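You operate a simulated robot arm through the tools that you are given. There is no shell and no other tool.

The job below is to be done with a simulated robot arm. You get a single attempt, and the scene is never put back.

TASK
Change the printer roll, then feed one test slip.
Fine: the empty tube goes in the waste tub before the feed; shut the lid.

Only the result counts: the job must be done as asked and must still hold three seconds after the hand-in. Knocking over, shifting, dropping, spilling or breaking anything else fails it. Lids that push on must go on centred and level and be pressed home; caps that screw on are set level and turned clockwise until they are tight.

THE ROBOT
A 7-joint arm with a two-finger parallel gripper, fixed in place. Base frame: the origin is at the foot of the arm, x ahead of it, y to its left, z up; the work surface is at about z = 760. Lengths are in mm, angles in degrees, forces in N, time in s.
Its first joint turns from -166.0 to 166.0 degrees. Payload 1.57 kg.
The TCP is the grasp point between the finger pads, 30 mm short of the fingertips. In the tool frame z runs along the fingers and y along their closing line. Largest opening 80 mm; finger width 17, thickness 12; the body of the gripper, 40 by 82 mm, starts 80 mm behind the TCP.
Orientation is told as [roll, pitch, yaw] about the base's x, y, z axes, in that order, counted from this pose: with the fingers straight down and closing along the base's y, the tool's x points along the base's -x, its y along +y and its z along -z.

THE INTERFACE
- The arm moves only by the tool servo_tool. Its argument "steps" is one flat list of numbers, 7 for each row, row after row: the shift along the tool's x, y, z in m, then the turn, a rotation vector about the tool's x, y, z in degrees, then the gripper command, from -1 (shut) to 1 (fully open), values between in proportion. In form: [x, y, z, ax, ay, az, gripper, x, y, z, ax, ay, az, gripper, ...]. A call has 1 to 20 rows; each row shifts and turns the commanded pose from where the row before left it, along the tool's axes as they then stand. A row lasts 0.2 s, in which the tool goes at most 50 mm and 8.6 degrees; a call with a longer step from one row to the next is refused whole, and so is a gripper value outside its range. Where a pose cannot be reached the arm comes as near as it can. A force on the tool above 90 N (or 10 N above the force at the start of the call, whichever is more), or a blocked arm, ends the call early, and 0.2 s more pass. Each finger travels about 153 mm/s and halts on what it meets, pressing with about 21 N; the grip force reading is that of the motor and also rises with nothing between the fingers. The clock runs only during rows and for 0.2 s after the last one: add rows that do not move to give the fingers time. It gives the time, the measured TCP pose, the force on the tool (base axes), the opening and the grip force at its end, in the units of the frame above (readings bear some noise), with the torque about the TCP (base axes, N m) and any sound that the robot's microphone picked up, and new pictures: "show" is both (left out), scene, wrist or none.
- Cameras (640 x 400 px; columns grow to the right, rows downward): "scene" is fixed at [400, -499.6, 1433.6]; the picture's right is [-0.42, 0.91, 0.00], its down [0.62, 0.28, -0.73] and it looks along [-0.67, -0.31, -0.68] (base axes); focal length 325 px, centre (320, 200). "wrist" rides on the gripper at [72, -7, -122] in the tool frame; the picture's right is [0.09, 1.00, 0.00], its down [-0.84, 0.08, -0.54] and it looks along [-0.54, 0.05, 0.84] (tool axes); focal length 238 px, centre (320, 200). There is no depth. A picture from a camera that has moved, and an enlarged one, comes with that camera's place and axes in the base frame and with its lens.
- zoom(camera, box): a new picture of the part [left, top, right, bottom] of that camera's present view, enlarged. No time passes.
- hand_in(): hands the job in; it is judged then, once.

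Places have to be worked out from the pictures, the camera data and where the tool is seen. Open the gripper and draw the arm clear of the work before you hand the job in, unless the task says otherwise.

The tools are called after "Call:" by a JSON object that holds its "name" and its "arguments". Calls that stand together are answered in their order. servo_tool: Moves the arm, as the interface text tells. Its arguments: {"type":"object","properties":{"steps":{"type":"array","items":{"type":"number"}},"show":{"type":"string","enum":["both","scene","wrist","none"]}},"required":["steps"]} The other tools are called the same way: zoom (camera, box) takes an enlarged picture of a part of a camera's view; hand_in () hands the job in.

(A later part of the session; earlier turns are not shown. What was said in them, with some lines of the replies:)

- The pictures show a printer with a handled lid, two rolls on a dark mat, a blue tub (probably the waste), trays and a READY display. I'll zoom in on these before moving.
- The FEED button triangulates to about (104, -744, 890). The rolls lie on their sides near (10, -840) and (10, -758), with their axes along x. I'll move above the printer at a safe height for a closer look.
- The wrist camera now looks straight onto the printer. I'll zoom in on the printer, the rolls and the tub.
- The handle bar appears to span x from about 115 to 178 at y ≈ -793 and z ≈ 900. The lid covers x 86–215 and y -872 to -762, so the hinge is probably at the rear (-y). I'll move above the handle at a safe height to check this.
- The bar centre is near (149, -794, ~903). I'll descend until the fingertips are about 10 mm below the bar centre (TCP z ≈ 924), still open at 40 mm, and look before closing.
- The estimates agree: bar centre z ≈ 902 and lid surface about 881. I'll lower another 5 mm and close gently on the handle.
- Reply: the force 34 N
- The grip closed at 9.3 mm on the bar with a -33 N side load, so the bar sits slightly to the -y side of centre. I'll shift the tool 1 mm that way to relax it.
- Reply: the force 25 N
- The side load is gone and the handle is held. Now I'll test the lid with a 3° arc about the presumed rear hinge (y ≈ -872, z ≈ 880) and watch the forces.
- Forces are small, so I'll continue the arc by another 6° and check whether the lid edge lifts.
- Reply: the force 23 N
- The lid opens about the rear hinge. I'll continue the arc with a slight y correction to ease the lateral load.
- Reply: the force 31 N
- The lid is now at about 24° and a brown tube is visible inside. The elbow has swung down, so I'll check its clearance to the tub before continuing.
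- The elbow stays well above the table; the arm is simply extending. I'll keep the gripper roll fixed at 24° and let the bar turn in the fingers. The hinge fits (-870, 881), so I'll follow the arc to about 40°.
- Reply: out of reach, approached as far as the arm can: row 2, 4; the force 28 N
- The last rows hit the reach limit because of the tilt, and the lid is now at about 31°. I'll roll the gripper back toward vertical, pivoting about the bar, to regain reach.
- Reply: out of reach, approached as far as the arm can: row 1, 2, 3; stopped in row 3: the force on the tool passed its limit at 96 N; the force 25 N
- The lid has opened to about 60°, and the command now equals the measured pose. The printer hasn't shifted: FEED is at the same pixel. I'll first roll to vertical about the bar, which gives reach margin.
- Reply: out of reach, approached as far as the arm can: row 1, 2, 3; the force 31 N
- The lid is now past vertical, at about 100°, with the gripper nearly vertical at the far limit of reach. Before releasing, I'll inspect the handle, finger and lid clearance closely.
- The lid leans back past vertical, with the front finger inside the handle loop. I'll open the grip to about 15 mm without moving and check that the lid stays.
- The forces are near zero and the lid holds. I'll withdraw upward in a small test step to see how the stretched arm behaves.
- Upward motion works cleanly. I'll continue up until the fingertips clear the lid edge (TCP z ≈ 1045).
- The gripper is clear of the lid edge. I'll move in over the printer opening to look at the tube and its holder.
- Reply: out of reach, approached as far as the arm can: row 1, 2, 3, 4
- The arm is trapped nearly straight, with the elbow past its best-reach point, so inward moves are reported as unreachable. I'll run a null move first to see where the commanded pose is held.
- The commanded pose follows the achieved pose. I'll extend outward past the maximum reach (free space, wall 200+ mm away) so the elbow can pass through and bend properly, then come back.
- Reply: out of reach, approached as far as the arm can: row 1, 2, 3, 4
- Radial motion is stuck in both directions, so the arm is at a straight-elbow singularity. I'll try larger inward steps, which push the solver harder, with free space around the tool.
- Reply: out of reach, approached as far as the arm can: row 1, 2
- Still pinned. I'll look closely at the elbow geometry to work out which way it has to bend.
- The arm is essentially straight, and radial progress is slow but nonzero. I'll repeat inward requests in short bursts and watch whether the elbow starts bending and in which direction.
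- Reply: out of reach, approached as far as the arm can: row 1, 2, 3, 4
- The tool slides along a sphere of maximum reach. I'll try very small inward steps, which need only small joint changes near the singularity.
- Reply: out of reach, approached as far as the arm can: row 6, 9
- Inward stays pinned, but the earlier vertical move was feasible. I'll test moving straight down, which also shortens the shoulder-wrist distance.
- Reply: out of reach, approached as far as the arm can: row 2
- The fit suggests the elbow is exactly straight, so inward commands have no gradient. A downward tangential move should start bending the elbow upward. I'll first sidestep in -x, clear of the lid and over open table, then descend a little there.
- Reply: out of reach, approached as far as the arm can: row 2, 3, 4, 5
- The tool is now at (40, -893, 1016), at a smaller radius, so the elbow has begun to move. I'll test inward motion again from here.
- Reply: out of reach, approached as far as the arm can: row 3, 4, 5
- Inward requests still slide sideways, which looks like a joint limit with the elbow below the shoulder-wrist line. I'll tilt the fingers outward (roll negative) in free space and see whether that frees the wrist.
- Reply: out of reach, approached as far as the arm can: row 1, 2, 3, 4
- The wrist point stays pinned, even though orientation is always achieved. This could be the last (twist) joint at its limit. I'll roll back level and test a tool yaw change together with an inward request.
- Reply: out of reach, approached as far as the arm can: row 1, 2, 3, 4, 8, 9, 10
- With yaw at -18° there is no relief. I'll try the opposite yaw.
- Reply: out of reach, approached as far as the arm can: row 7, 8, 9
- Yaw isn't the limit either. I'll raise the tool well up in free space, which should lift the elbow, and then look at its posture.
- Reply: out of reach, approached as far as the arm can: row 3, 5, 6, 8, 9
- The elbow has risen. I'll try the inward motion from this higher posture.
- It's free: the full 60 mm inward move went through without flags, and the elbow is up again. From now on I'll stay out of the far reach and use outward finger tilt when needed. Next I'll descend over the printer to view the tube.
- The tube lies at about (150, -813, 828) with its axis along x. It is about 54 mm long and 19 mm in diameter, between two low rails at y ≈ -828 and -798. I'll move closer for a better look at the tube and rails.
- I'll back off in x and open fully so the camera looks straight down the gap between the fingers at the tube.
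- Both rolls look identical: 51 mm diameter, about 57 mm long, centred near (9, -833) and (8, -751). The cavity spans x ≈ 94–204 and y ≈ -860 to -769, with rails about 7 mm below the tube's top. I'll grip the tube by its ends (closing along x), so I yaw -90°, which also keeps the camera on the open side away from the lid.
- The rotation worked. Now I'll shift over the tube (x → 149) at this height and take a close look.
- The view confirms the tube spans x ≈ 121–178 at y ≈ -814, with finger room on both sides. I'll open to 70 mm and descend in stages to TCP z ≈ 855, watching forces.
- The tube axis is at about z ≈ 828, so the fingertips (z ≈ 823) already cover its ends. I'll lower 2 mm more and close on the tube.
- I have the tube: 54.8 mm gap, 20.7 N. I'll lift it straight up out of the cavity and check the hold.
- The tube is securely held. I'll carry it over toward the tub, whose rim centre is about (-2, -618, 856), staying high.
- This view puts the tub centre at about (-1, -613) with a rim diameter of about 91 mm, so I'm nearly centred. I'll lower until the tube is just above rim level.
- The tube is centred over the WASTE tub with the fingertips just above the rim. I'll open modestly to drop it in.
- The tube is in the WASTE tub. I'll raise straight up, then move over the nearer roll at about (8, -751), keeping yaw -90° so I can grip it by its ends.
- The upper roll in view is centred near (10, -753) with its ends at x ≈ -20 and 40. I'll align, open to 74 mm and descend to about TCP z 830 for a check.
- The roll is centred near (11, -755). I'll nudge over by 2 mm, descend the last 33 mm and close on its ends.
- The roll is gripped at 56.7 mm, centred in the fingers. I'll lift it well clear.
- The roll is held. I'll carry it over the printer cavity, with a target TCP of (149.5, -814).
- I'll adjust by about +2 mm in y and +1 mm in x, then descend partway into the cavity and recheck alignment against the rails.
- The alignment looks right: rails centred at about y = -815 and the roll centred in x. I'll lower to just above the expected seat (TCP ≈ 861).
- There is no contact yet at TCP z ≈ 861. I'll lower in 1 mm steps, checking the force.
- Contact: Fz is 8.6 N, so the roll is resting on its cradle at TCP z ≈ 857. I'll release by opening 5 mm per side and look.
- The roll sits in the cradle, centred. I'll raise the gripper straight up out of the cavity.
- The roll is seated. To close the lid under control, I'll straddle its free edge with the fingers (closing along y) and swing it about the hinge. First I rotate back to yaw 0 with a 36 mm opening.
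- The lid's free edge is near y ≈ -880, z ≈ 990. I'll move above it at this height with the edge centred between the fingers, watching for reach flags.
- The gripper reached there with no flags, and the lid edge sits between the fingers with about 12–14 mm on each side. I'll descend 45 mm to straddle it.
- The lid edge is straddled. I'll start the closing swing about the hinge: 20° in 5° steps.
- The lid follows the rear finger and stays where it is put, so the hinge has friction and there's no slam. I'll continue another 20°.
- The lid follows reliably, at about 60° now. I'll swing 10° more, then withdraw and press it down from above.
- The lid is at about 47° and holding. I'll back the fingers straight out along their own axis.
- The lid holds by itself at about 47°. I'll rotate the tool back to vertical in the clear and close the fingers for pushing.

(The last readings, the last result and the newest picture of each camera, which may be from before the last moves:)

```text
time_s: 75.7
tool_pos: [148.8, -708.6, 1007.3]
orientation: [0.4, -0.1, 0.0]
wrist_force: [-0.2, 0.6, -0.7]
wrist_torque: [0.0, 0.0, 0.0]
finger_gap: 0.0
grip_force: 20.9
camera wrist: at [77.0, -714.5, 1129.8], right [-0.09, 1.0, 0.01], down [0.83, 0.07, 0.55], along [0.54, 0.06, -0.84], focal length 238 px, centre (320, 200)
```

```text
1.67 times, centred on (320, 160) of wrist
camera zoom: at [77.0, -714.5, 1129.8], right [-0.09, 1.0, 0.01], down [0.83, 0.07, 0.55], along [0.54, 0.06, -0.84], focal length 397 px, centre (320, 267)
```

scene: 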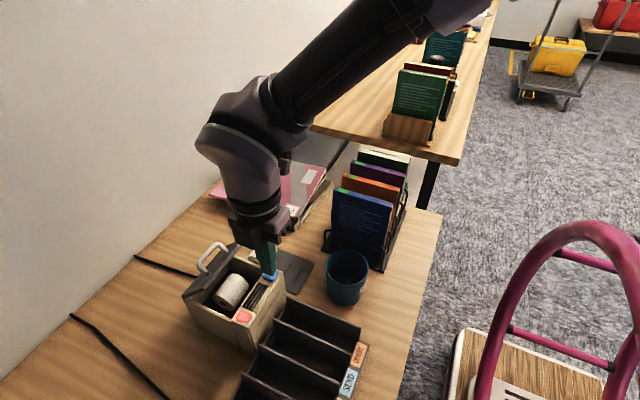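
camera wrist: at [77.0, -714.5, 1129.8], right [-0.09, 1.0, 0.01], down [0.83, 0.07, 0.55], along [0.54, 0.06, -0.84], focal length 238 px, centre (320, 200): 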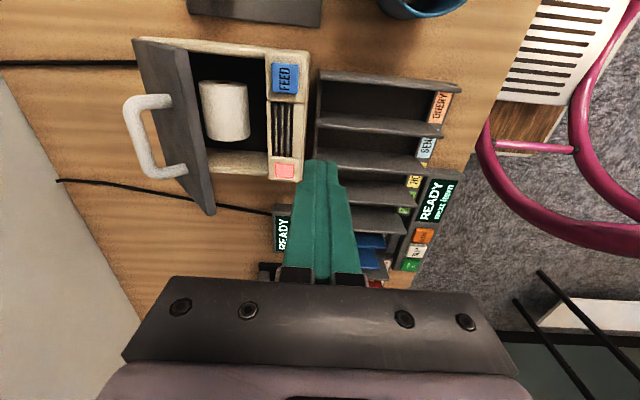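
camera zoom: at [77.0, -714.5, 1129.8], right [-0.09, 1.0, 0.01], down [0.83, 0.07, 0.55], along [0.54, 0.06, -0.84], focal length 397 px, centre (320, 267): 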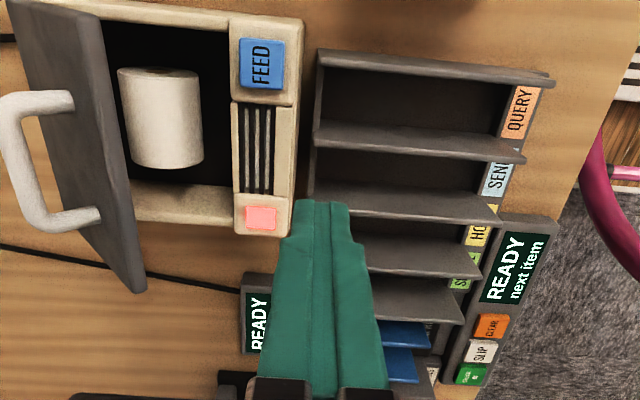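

The lid edge is at about (-795, 961), so the lid is at 47°. The handle bar should be near (-839, 954). I'll move the closed fingertips above the bar, tip at z ≈ 977, and check.

Call:
{"name": "servo_tool", "arguments": {"steps": [0, -0.0326, 0, 0, 0, 0, -1, 0, -0.0326, 0, 0, 0, 0, -1, 0, -0.0326, 0, 0, 0, 0, -1, 0, -0.0326, 0, 0, 0, 0, -1, 0, 0, 0, 0, 0, 0, -1], "show": "both"}}

Call:
{"name": "zoom", "arguments": {"camera": "wrist", "box": [200, 20, 440, 260]}}

Call:
{"name": "zoom", "arguments": {"camera": "scene", "box": [130, 170, 310, 330]}}

```text
time_s: 76.9
tool_pos: [150.7, -840.0, 1005.5]
orientation: [0.4, -0.2, -0.1]
wrist_force: [-0.1, 0.4, -0.2]
wrist_torque: [-0.01, -0.01, 0.02]
finger_gap: 0.0
grip_force: 21.0
camera wrist: at [78.2, -844.9, 1128.0], right [-0.09, 1.0, 0.01], down [0.84, 0.07, 0.55], along [0.54, 0.05, -0.84], focal length 238 px, centre (320, 200)
```

scene: 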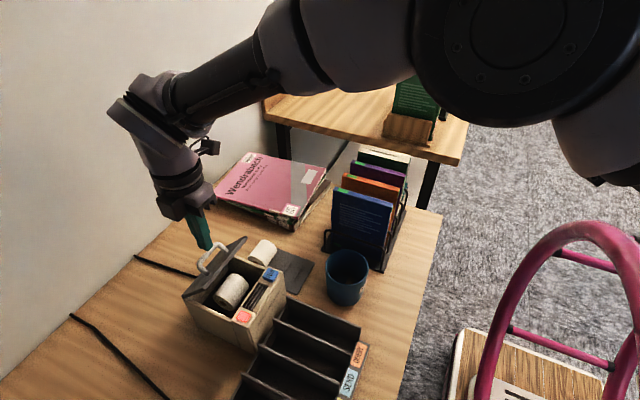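
wrist: 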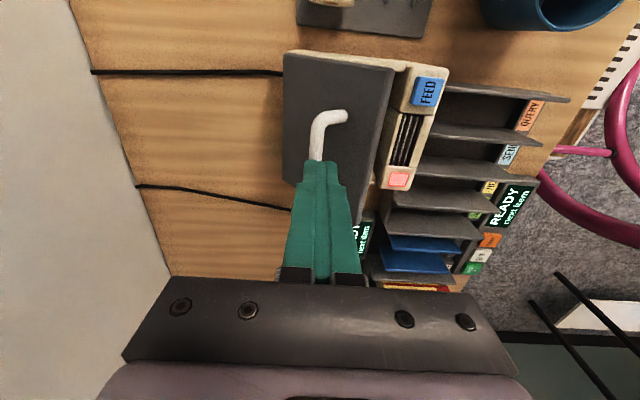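

```text
1.67 times, centred on (320, 140) of wrist
camera zoom: at [78.2, -844.9, 1128.0], right [-0.09, 1.0, 0.01], down [0.84, 0.07, 0.55], along [0.54, 0.05, -0.84], focal length 397 px, centre (320, 300)
```

zoom: 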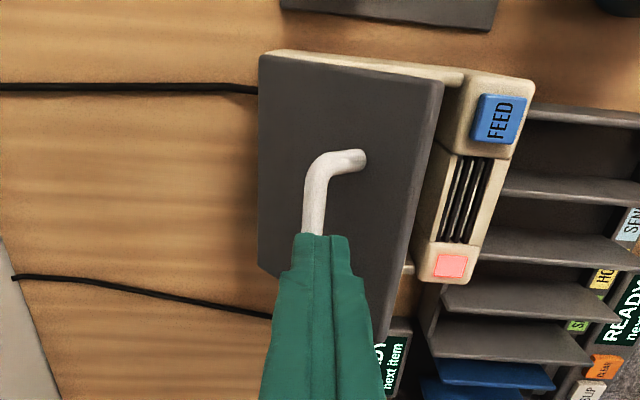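

```text
2.50 times, centred on (220, 250) of scene
camera zoom: at [400.0, -499.6, 1433.6], right [-0.42, 0.91, 0.0], down [0.62, 0.28, -0.73], along [-0.67, -0.31, -0.68], focal length 813 px, centre (570, 75)
```

zoom: 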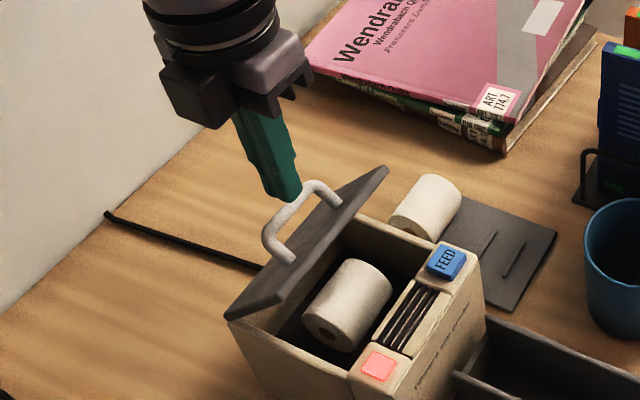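

I'm right over the bar. I'll press down and follow the bar's arc to about 15°.

Call:
{"name": "servo_tool", "arguments": {"steps": [0, 0, 0.015, 0, 0, 0, -1, 0, 0.00725, 0.004, 0, 0, 0, -1, 0, 0.00725, 0.004, 0, 0, 0, -1, 0, 0.0053, 0.0045, 0, 0, 0, -1, 0, 0.0053, 0.0045, 0, 0, 0, -1, 0, 0.00445, 0.0055, 0, 0, 0, -1, 0, 0.00445, 0.0055, 0, 0, 0, -1, 0, 0, 0, 0, 0, 0, -1], "show": "both"}}

Call:
{"name": "zoom", "arguments": {"camera": "scene", "box": [130, 170, 310, 330]}}

```text
time_s: 78.7
tool_pos: [148.3, -804.2, 963.9]
orientation: [0.4, -0.1, -0.1]
wrist_force: [-0.5, 0.4, 0.8]
wrist_torque: [0.0, -0.01, -0.01]
finger_gap: 0.0
grip_force: 20.9
camera wrist: at [76.3, -810.4, 1085.5], right [-0.09, 1.0, 0.01], down [0.84, 0.07, 0.54], along [0.54, 0.05, -0.84], focal length 238 px, centre (320, 200)
```

scene: 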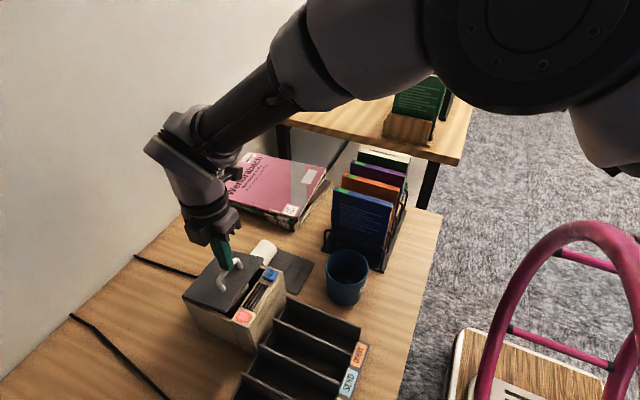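
wrist: 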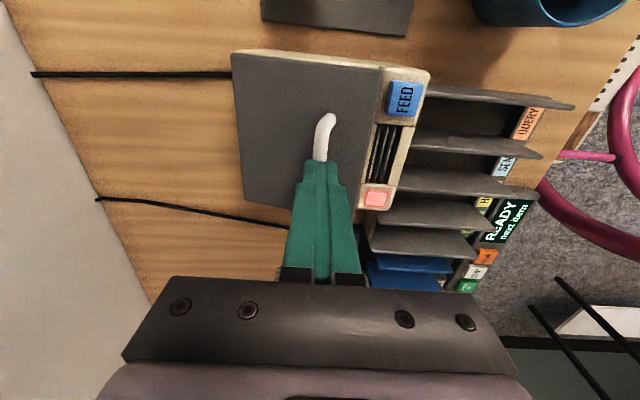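

```text
2.50 times, centred on (220, 250) of scene
camera zoom: at [400.0, -499.6, 1433.6], right [-0.42, 0.91, 0.0], down [0.62, 0.28, -0.73], along [-0.67, -0.31, -0.68], focal length 813 px, centre (570, 75)
```

zoom: 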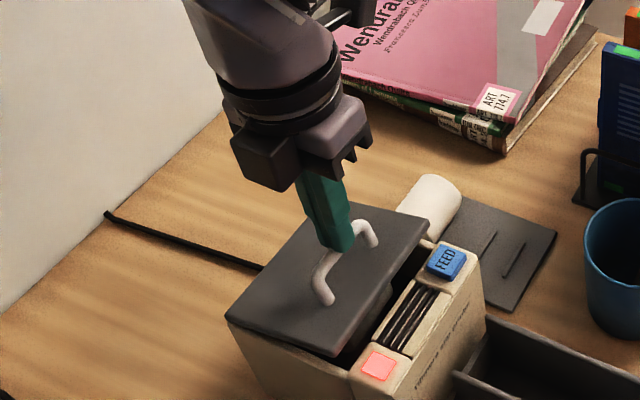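

The lid is at about 15° and following well. I'll press the rest of the way down.

Call:
{"name": "servo_tool", "arguments": {"steps": [0, 0.0034, 0.006, 0, 0, 0, -1, 0, 0.0034, 0.006, 0, 0, 0, -1, 0, 0.0014, 0.003, 0, 0, 0, -1, 0, 0.0014, 0.003, 0, 0, 0, -1, 0, 0, 0, 0, 0, 0, -1], "show": "scene"}}

Call:
{"name": "zoom", "arguments": {"camera": "scene", "box": [130, 170, 310, 330]}}

```text
time_s: 79.9
tool_pos: [148.1, -794.3, 945.5]
orientation: [0.3, -0.3, -0.1]
wrist_force: [-0.8, 0.7, 1.8]
wrist_torque: [0.0, -0.04, -0.03]
finger_gap: 0.0
grip_force: 20.9
```

scene: 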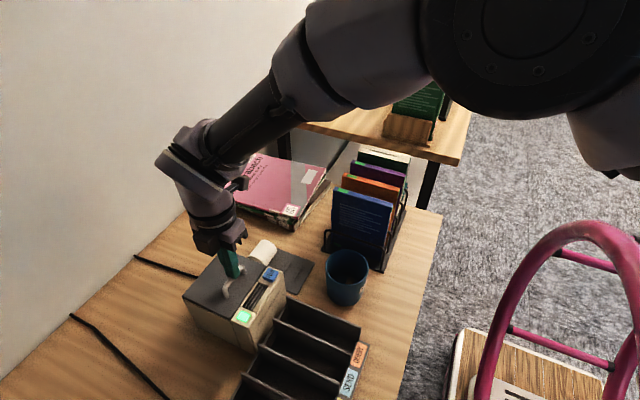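

```text
2.50 times, centred on (220, 250) of scene
camera zoom: at [400.0, -499.6, 1433.6], right [-0.42, 0.91, 0.0], down [0.62, 0.28, -0.73], along [-0.67, -0.31, -0.68], focal length 813 px, centre (570, 75)
```

zoom: 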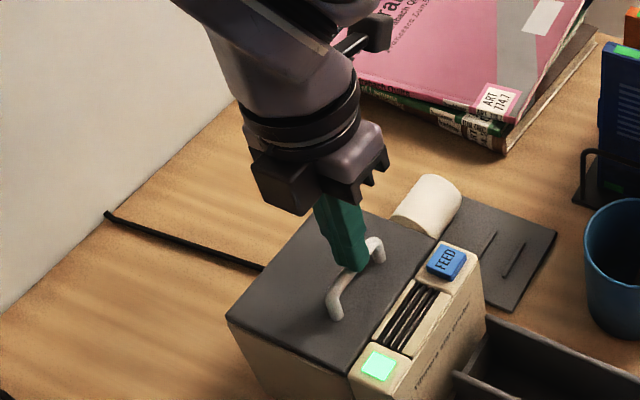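

The indicator turned green, so the roll is recognised and the lid is down. I'll press a couple of millimetres more to be sure it's fully home.

Call:
{"name": "servo_tool", "arguments": {"steps": [0, 0, 0.0015, 0, 0, 0, -1, 0, 0, 0.0015, 0, 0, 0, -1, 0, 0, 0.001, 0, 0, 0, -1, 0, 0, 0, 0, 0, 0, -1], "show": "none"}}

```text
time_s: 80.9
tool_pos: [149.1, -794.5, 944.2]
orientation: [0.0, -0.1, -0.1]
wrist_force: [3.6, 11.5, 43.3]
wrist_torque: [0.34, -0.41, 0.08]
finger_gap: 0.1
grip_force: 21.5
```

A 43 N reaction confirms the lid is fully shut. I'll lift off and move above the FEED button at about (104, -741, 890).

Call:
{"name": "servo_tool", "arguments": {"steps": [0, 0, -0.01, 0, 0, 0, -1, 0, 0, -0.025, 0, 0, 0, -1, 0.015, 0.018, 0, 0, 0, 0, -1, 0.015, 0.018, 0, 0, 0, 0, -1, 0.015, 0.0175, 0, 0, 0, 0, -1, 0, 0, 0, 0, 0, 0, -1], "show": "both"}}

Call:
{"name": "zoom", "arguments": {"camera": "wrist", "box": [220, 40, 420, 240]}}

Call:
{"name": "zoom", "arguments": {"camera": "scene", "box": [200, 200, 320, 320]}}

```text
time_s: 82.3
tool_pos: [102.4, -741.6, 976.5]
orientation: [0.4, -0.2, -0.1]
wrist_force: [-0.3, 0.5, -0.1]
wrist_torque: [0.02, 0.0, 0.01]
finger_gap: 0.0
grip_force: 21.2
camera wrist: at [31.4, -747.0, 1098.2], right [-0.09, 1.0, 0.01], down [0.84, 0.07, 0.55], along [0.54, 0.05, -0.84], focal length 238 px, centre (320, 200)
```

scene: 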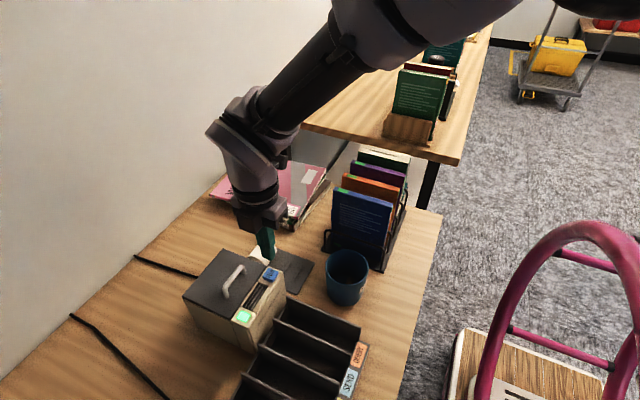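
wrist: 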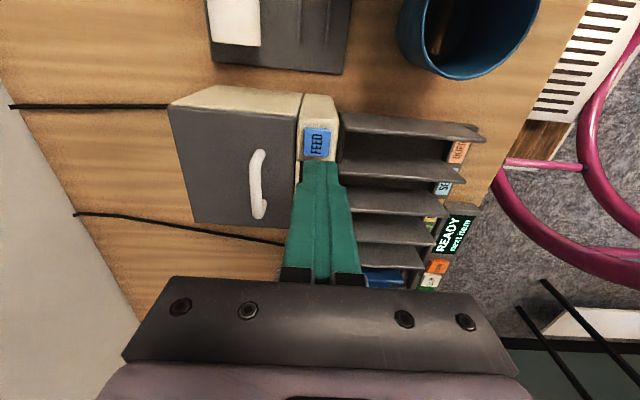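

```text
2.00 times, centred on (320, 140) of wrist
camera zoom: at [31.4, -747.0, 1098.2], right [-0.09, 1.0, 0.01], down [0.84, 0.07, 0.55], along [0.54, 0.05, -0.84], focal length 477 px, centre (320, 320)
```

zoom: 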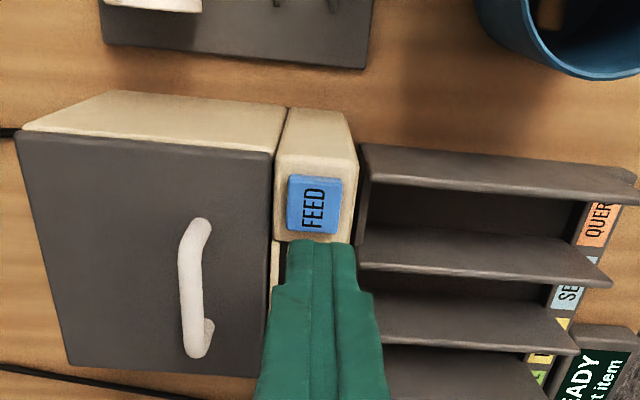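

```text
3.33 times, centred on (260, 260) of scene
camera zoom: at [400.0, -499.6, 1433.6], right [-0.42, 0.91, 0.0], down [0.62, 0.28, -0.73], along [-0.67, -0.31, -0.68], focal length 1084 px, centre (520, 0)
```

zoom: 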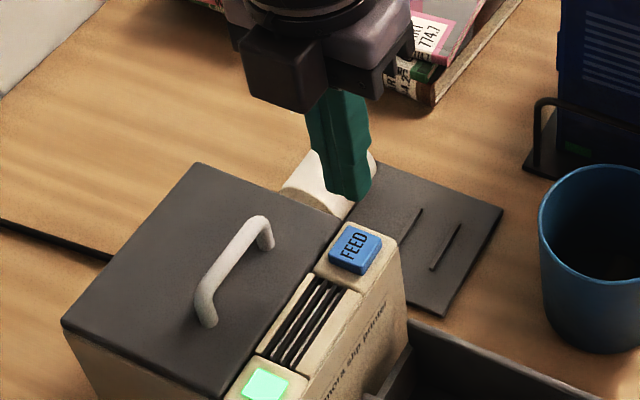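

The button centre recomputes to (103.8, -741.1, 890), and I'm directly above it. I'll descend to a few millimetres above it.

Call:
{"name": "servo_tool", "arguments": {"steps": [0, 0, 0.02, 0, 0, 0, -1, 0, 0, 0.018, 0, 0, 0, -1, 0, 0, 0.01, 0, 0, 0, -1, 0, 0, 0, 0, 0, 0, -1], "show": "both"}}

Call:
{"name": "zoom", "arguments": {"camera": "scene", "box": [200, 200, 320, 320]}}

Call:
{"name": "zoom", "arguments": {"camera": "wrist", "box": [240, 60, 400, 220]}}

```text
time_s: 83.3
tool_pos: [102.8, -739.7, 926.8]
orientation: [0.3, -0.1, 0.0]
wrist_force: [0.0, -0.6, 0.0]
wrist_torque: [0.04, -0.04, -0.04]
finger_gap: 0.0
grip_force: 21.1
camera wrist: at [32.1, -746.2, 1049.6], right [-0.09, 1.0, 0.01], down [0.84, 0.07, 0.55], along [0.54, 0.05, -0.84], focal length 238 px, centre (320, 200)
```

scene: 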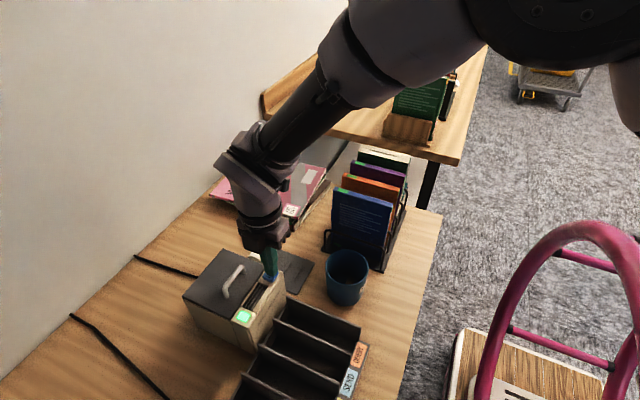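
wrist: 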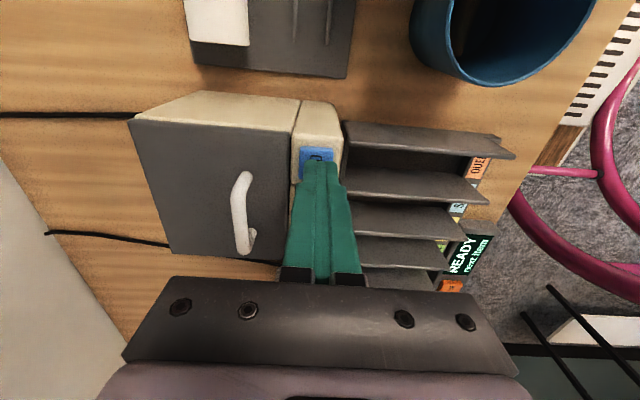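

```text
3.33 times, centred on (260, 260) of scene
camera zoom: at [400.0, -499.6, 1433.6], right [-0.42, 0.91, 0.0], down [0.62, 0.28, -0.73], along [-0.67, -0.31, -0.68], focal length 1084 px, centre (520, 0)
```

zoom: 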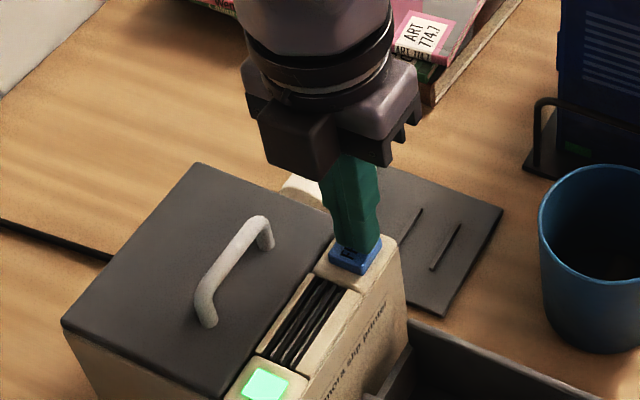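

```text
2.50 times, centred on (320, 140) of wrist
camera zoom: at [32.1, -746.2, 1049.6], right [-0.09, 1.0, 0.01], down [0.84, 0.07, 0.55], along [0.54, 0.05, -0.84], focal length 596 px, centre (320, 350)
```

zoom: 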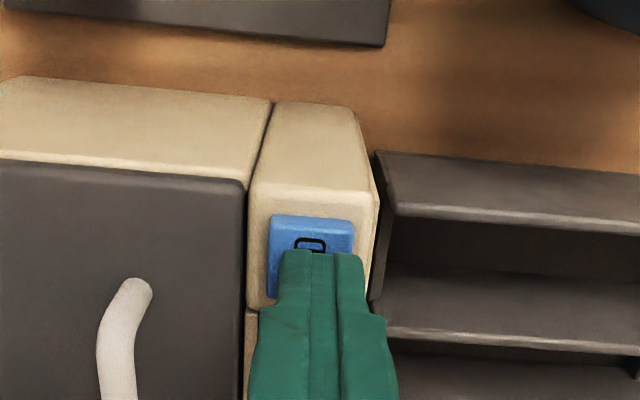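

The fingertip sits about 2.5 mm too far to +y on the button. I'll correct that and approach in 1.5 mm steps.

Call:
{"name": "servo_tool", "arguments": {"steps": [0, -0.0025, 0, 0, 0, 0, -1, 0, 0, 0.0015, 0, 0, 0, -1, 0, 0, 0.0015, 0, 0, 0, -1, 0, 0, 0.0015, 0, 0, 0, -1], "show": "none"}}

```text
time_s: 84.3
tool_pos: [104.4, -743.0, 923.7]
orientation: [0.3, -0.2, -0.1]
wrist_force: [-0.5, -0.1, -0.4]
wrist_torque: [-0.01, 0.0, 0.01]
finger_gap: 0.2
grip_force: 21.2
```

There's no contact yet; the tip is at about z 893. I'll step down another 2 mm.

Call:
{"name": "servo_tool", "arguments": {"steps": [0, 0, 0.001, 0, 0, 0, -1, 0, 0, 0.001, 0, 0, 0, -1], "show": "none"}}

```text
time_s: 84.9
tool_pos: [103.2, -743.1, 921.3]
orientation: [0.4, -0.2, -0.1]
wrist_force: [0.6, 1.2, 0.4]
wrist_torque: [-0.02, 0.01, -0.01]
finger_gap: 0.0
grip_force: 20.7
```

Call:
{"name": "servo_tool", "arguments": {"steps": [0, 0, 0.001, 0, 0, 0, -1, 0, 0, 0.001, 0, 0, 0, -1], "show": "none"}}

```text
time_s: 85.5
tool_pos: [104.3, -742.6, 921.3]
orientation: [0.3, -0.2, 0.0]
wrist_force: [0.2, 0.8, 2.3]
wrist_torque: [-0.03, 0.01, -0.01]
finger_gap: 0.1
grip_force: 21.5
```

Light contact with the button (2.3 N). I'll keep pressing gently, watching for a click or feed sound.

Call:
{"name": "servo_tool", "arguments": {"steps": [0, 0, 0.001, 0, 0, 0, -1, 0, 0, 0.001, 0, 0, 0, -1], "show": "scene"}}

```text
time_s: 86.1
tool_pos: [104.6, -743.7, 919.1]
orientation: [0.3, -0.2, -0.1]
wrist_force: [-0.2, 1.1, 1.9]
wrist_torque: [-0.02, 0.04, 0.02]
finger_gap: 0.0
grip_force: 21.0
heard: click
```

scene: 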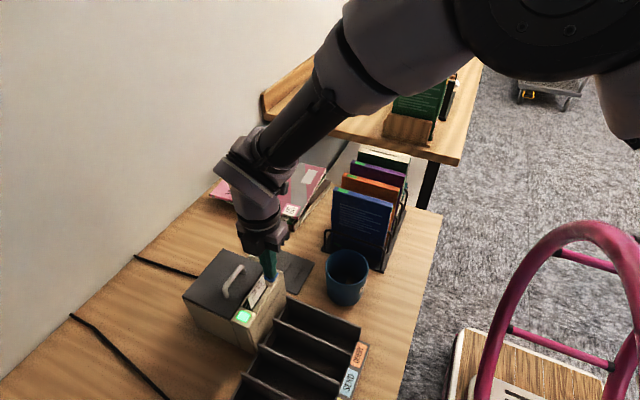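

A click was heard and a slip is emerging from the slot. One press is enough, so I'll lift straight off the button.

Call:
{"name": "servo_tool", "arguments": {"steps": [0, 0, -0.005, 0, 0, 0, -1, 0, 0, -0.015, 0, 0, 0, -1, 0, 0, -0.03, 0, 0, 0, -1, 0, 0, -0.04, 0, 0, 0, -1, 0, 0, 0, 0, 0, 0, -1], "show": "both"}}

Call:
{"name": "zoom", "arguments": {"camera": "scene", "box": [170, 210, 390, 340]}}

Call:
{"name": "zoom", "arguments": {"camera": "wrist", "box": [140, 40, 400, 240]}}

```text
time_s: 87.3
tool_pos: [104.5, -744.7, 1010.0]
orientation: [0.3, -0.2, -0.1]
wrist_force: [-0.3, 0.7, 0.2]
wrist_torque: [-0.01, 0.02, -0.02]
finger_gap: 0.1
grip_force: 20.8
camera wrist: at [32.7, -751.3, 1131.8], right [-0.09, 1.0, 0.01], down [0.84, 0.07, 0.55], along [0.54, 0.05, -0.84], focal length 238 px, centre (320, 200)
```

scene: 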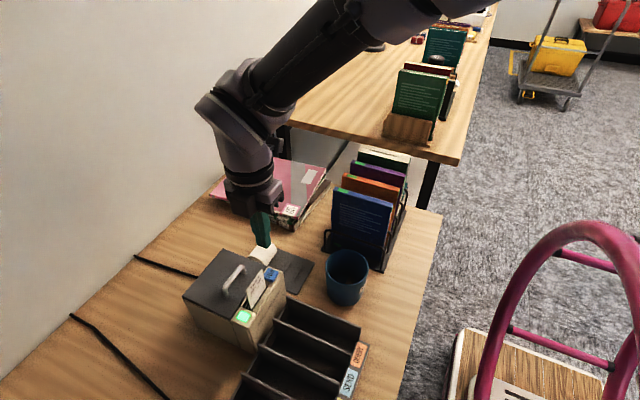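
wrist: 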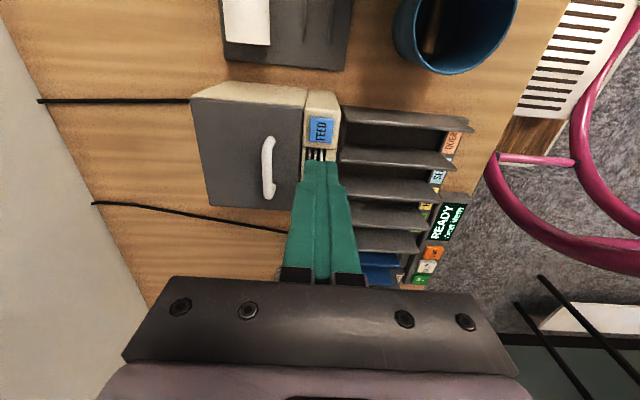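

```text
2.91 times, centred on (280, 275) of scene
camera zoom: at [400.0, -499.6, 1433.6], right [-0.42, 0.91, 0.0], down [0.62, 0.28, -0.73], along [-0.67, -0.31, -0.68], focal length 946 px, centre (436, -18)
```

zoom: 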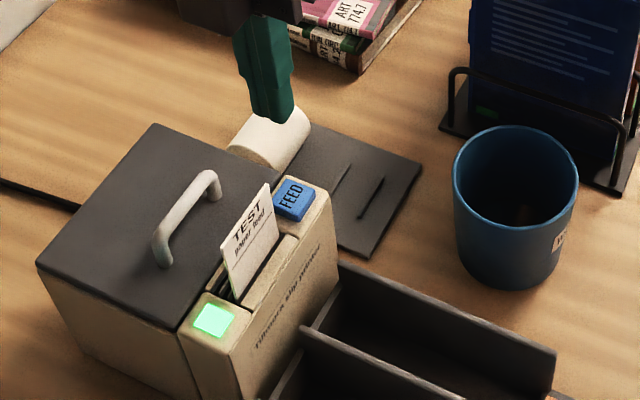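

```text
2.00 times, centred on (270, 140) of wrist
camera zoom: at [32.7, -751.3, 1131.8], right [-0.09, 1.0, 0.01], down [0.84, 0.07, 0.55], along [0.54, 0.05, -0.84], focal length 477 px, centre (420, 320)
```

zoom: 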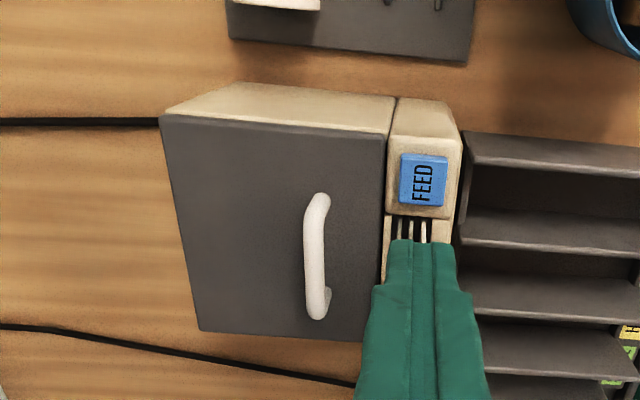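

One slip reading "TEST paper feed" is out, the lid is shut and the indicator is green. The tube is in the WASTE tub and the other roll is untouched on its mat. I'll raise, open the gripper and draw the arm clear.

Call:
{"name": "servo_tool", "arguments": {"steps": [0, 0, -0.04, 0, 0, 0, -1, 0, 0, -0.045, 0, 0, 0, -1, 0, 0, -0.045, 0, 0, 0, 0, 0.01, 0.04, -0.03, 0, 0, 0, 1, 0.012, 0.04, -0.02, 0, 0, 0, 1, 0.012, 0.04, 0, 0, 0, 0, 1, 0.012, 0.04, 0, 0, 0, 0, 1, 0.01, 0.035, 0, 0, 0, 0, 1, 0, 0, 0, 0, 0, 0, 1], "show": "both"}}

Call:
{"name": "zoom", "arguments": {"camera": "scene", "box": [150, 190, 410, 360]}}

Call:
{"name": "zoom", "arguments": {"camera": "wrist", "box": [100, 0, 360, 180]}}

```text
refused: row 4 steps farther than a row can; nothing moved
```

```text
2.35 times, centred on (280, 275) of scene
camera zoom: at [400.0, -499.6, 1433.6], right [-0.42, 0.91, 0.0], down [0.62, 0.28, -0.73], along [-0.67, -0.31, -0.68], focal length 766 px, centre (414, 24)
```

zoom: 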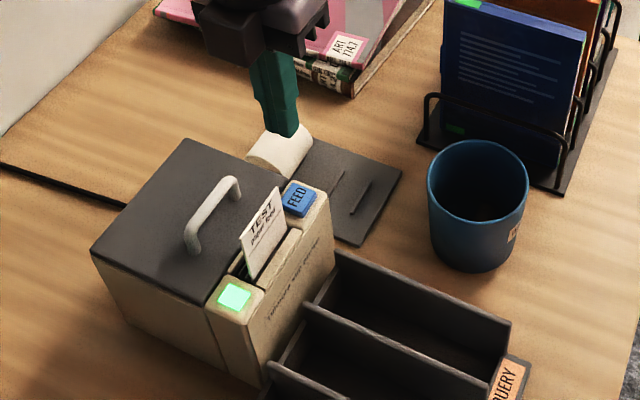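

```text
2.22 times, centred on (230, 90) of wrist
camera zoom: at [32.7, -751.3, 1131.8], right [-0.09, 1.0, 0.01], down [0.84, 0.07, 0.55], along [0.54, 0.05, -0.84], focal length 530 px, centre (520, 444)
```

zoom: 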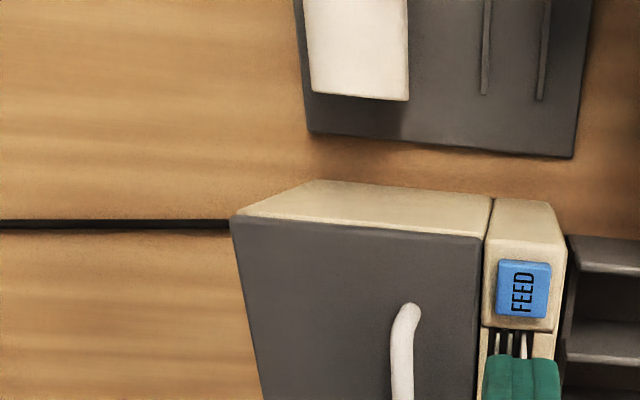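

One row was too long, so nothing moved. I'll repeat the retreat with shorter steps.

Call:
{"name": "servo_tool", "arguments": {"steps": [0, 0, -0.035, 0, 0, 0, -1, 0, 0, -0.04, 0, 0, 0, -1, 0, 0, -0.04, 0, 0, 0, 0, 0.008, 0.03, -0.025, 0, 0, 0, 1, 0.01, 0.035, -0.015, 0, 0, 0, 1, 0.01, 0.035, 0, 0, 0, 0, 1, 0.01, 0.035, 0, 0, 0, 0, 1, 0.01, 0.035, 0, 0, 0, 0, 1, 0, 0.02, 0, 0, 0, 0, 1, 0, 0, 0, 0, 0, 0, 1], "show": "both"}}

Call:
{"name": "zoom", "arguments": {"camera": "scene", "box": [150, 190, 410, 360]}}

Call:
{"name": "zoom", "arguments": {"camera": "wrist", "box": [100, 0, 360, 180]}}

```text
time_s: 89.5
tool_pos: [57.2, -553.4, 1165.7]
orientation: [0.4, -0.1, 0.0]
wrist_force: [0.1, -0.2, 0.2]
wrist_torque: [0.0, -0.03, 0.0]
finger_gap: 80.1
grip_force: 0.0
camera wrist: at [-15.4, -559.9, 1288.3], right [-0.09, 1.0, 0.01], down [0.84, 0.07, 0.55], along [0.54, 0.05, -0.84], focal length 238 px, centre (320, 200)
```

scene: 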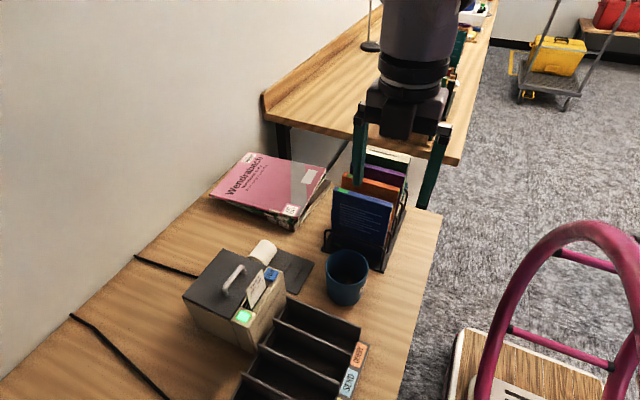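
wrist: 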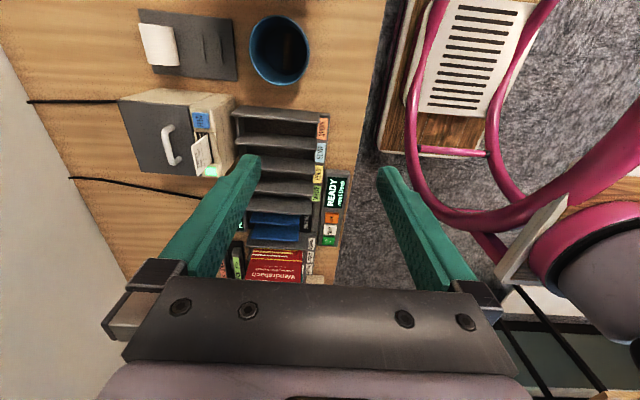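

```text
2.35 times, centred on (280, 275) of scene
camera zoom: at [400.0, -499.6, 1433.6], right [-0.42, 0.91, 0.0], down [0.62, 0.28, -0.73], along [-0.67, -0.31, -0.68], focal length 766 px, centre (414, 24)
```

zoom: 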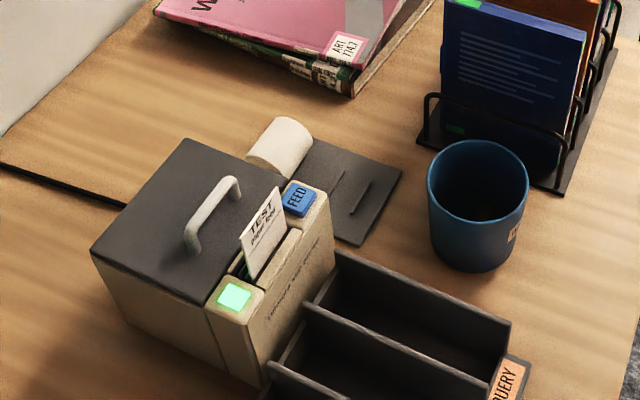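

```text
2.22 times, centred on (230, 90) of wrist
camera zoom: at [-15.4, -559.9, 1288.3], right [-0.09, 1.0, 0.01], down [0.84, 0.07, 0.55], along [0.54, 0.05, -0.84], focal length 530 px, centre (520, 444)
```

zoom: 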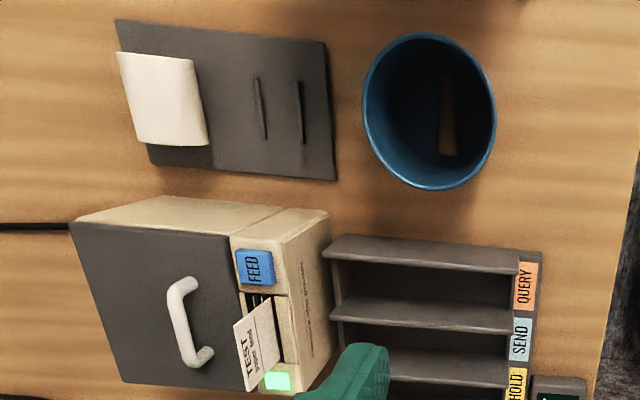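

The pictures show the tube in the WASTE tub, the new roll inside with the lid shut, a green light and one TEST slip out. The arm is clear with the gripper open, so I'm handing in.

Call:
{"name": "hand_in", "arguments": {}}

```text
The job is handed in.
```

The printer roll is changed and one test slip has been fed; I've handed the job in but have no judging result yet.

- **Tube:** the empty tube went into the WASTE tub before the feed.
- **Roll:** a fresh roll from the mat is seated in the printer. The other spare roll was not moved.
- **Lid:** it is shut and pressed fully home, and the printer's light turned from red to green as it closed.
- **Feed:** I pressed FEED once. The microphone heard a click, and one slip reading "TEST paper feed" is standing in the slot.

During opening the arm got stuck near its reach limit. The force on the tool briefly hit 96 N, which stopped that move. The pictures afterwards showed no shift of the printer or anything else on the table.

The gripper is open and the arm is clear of the work.
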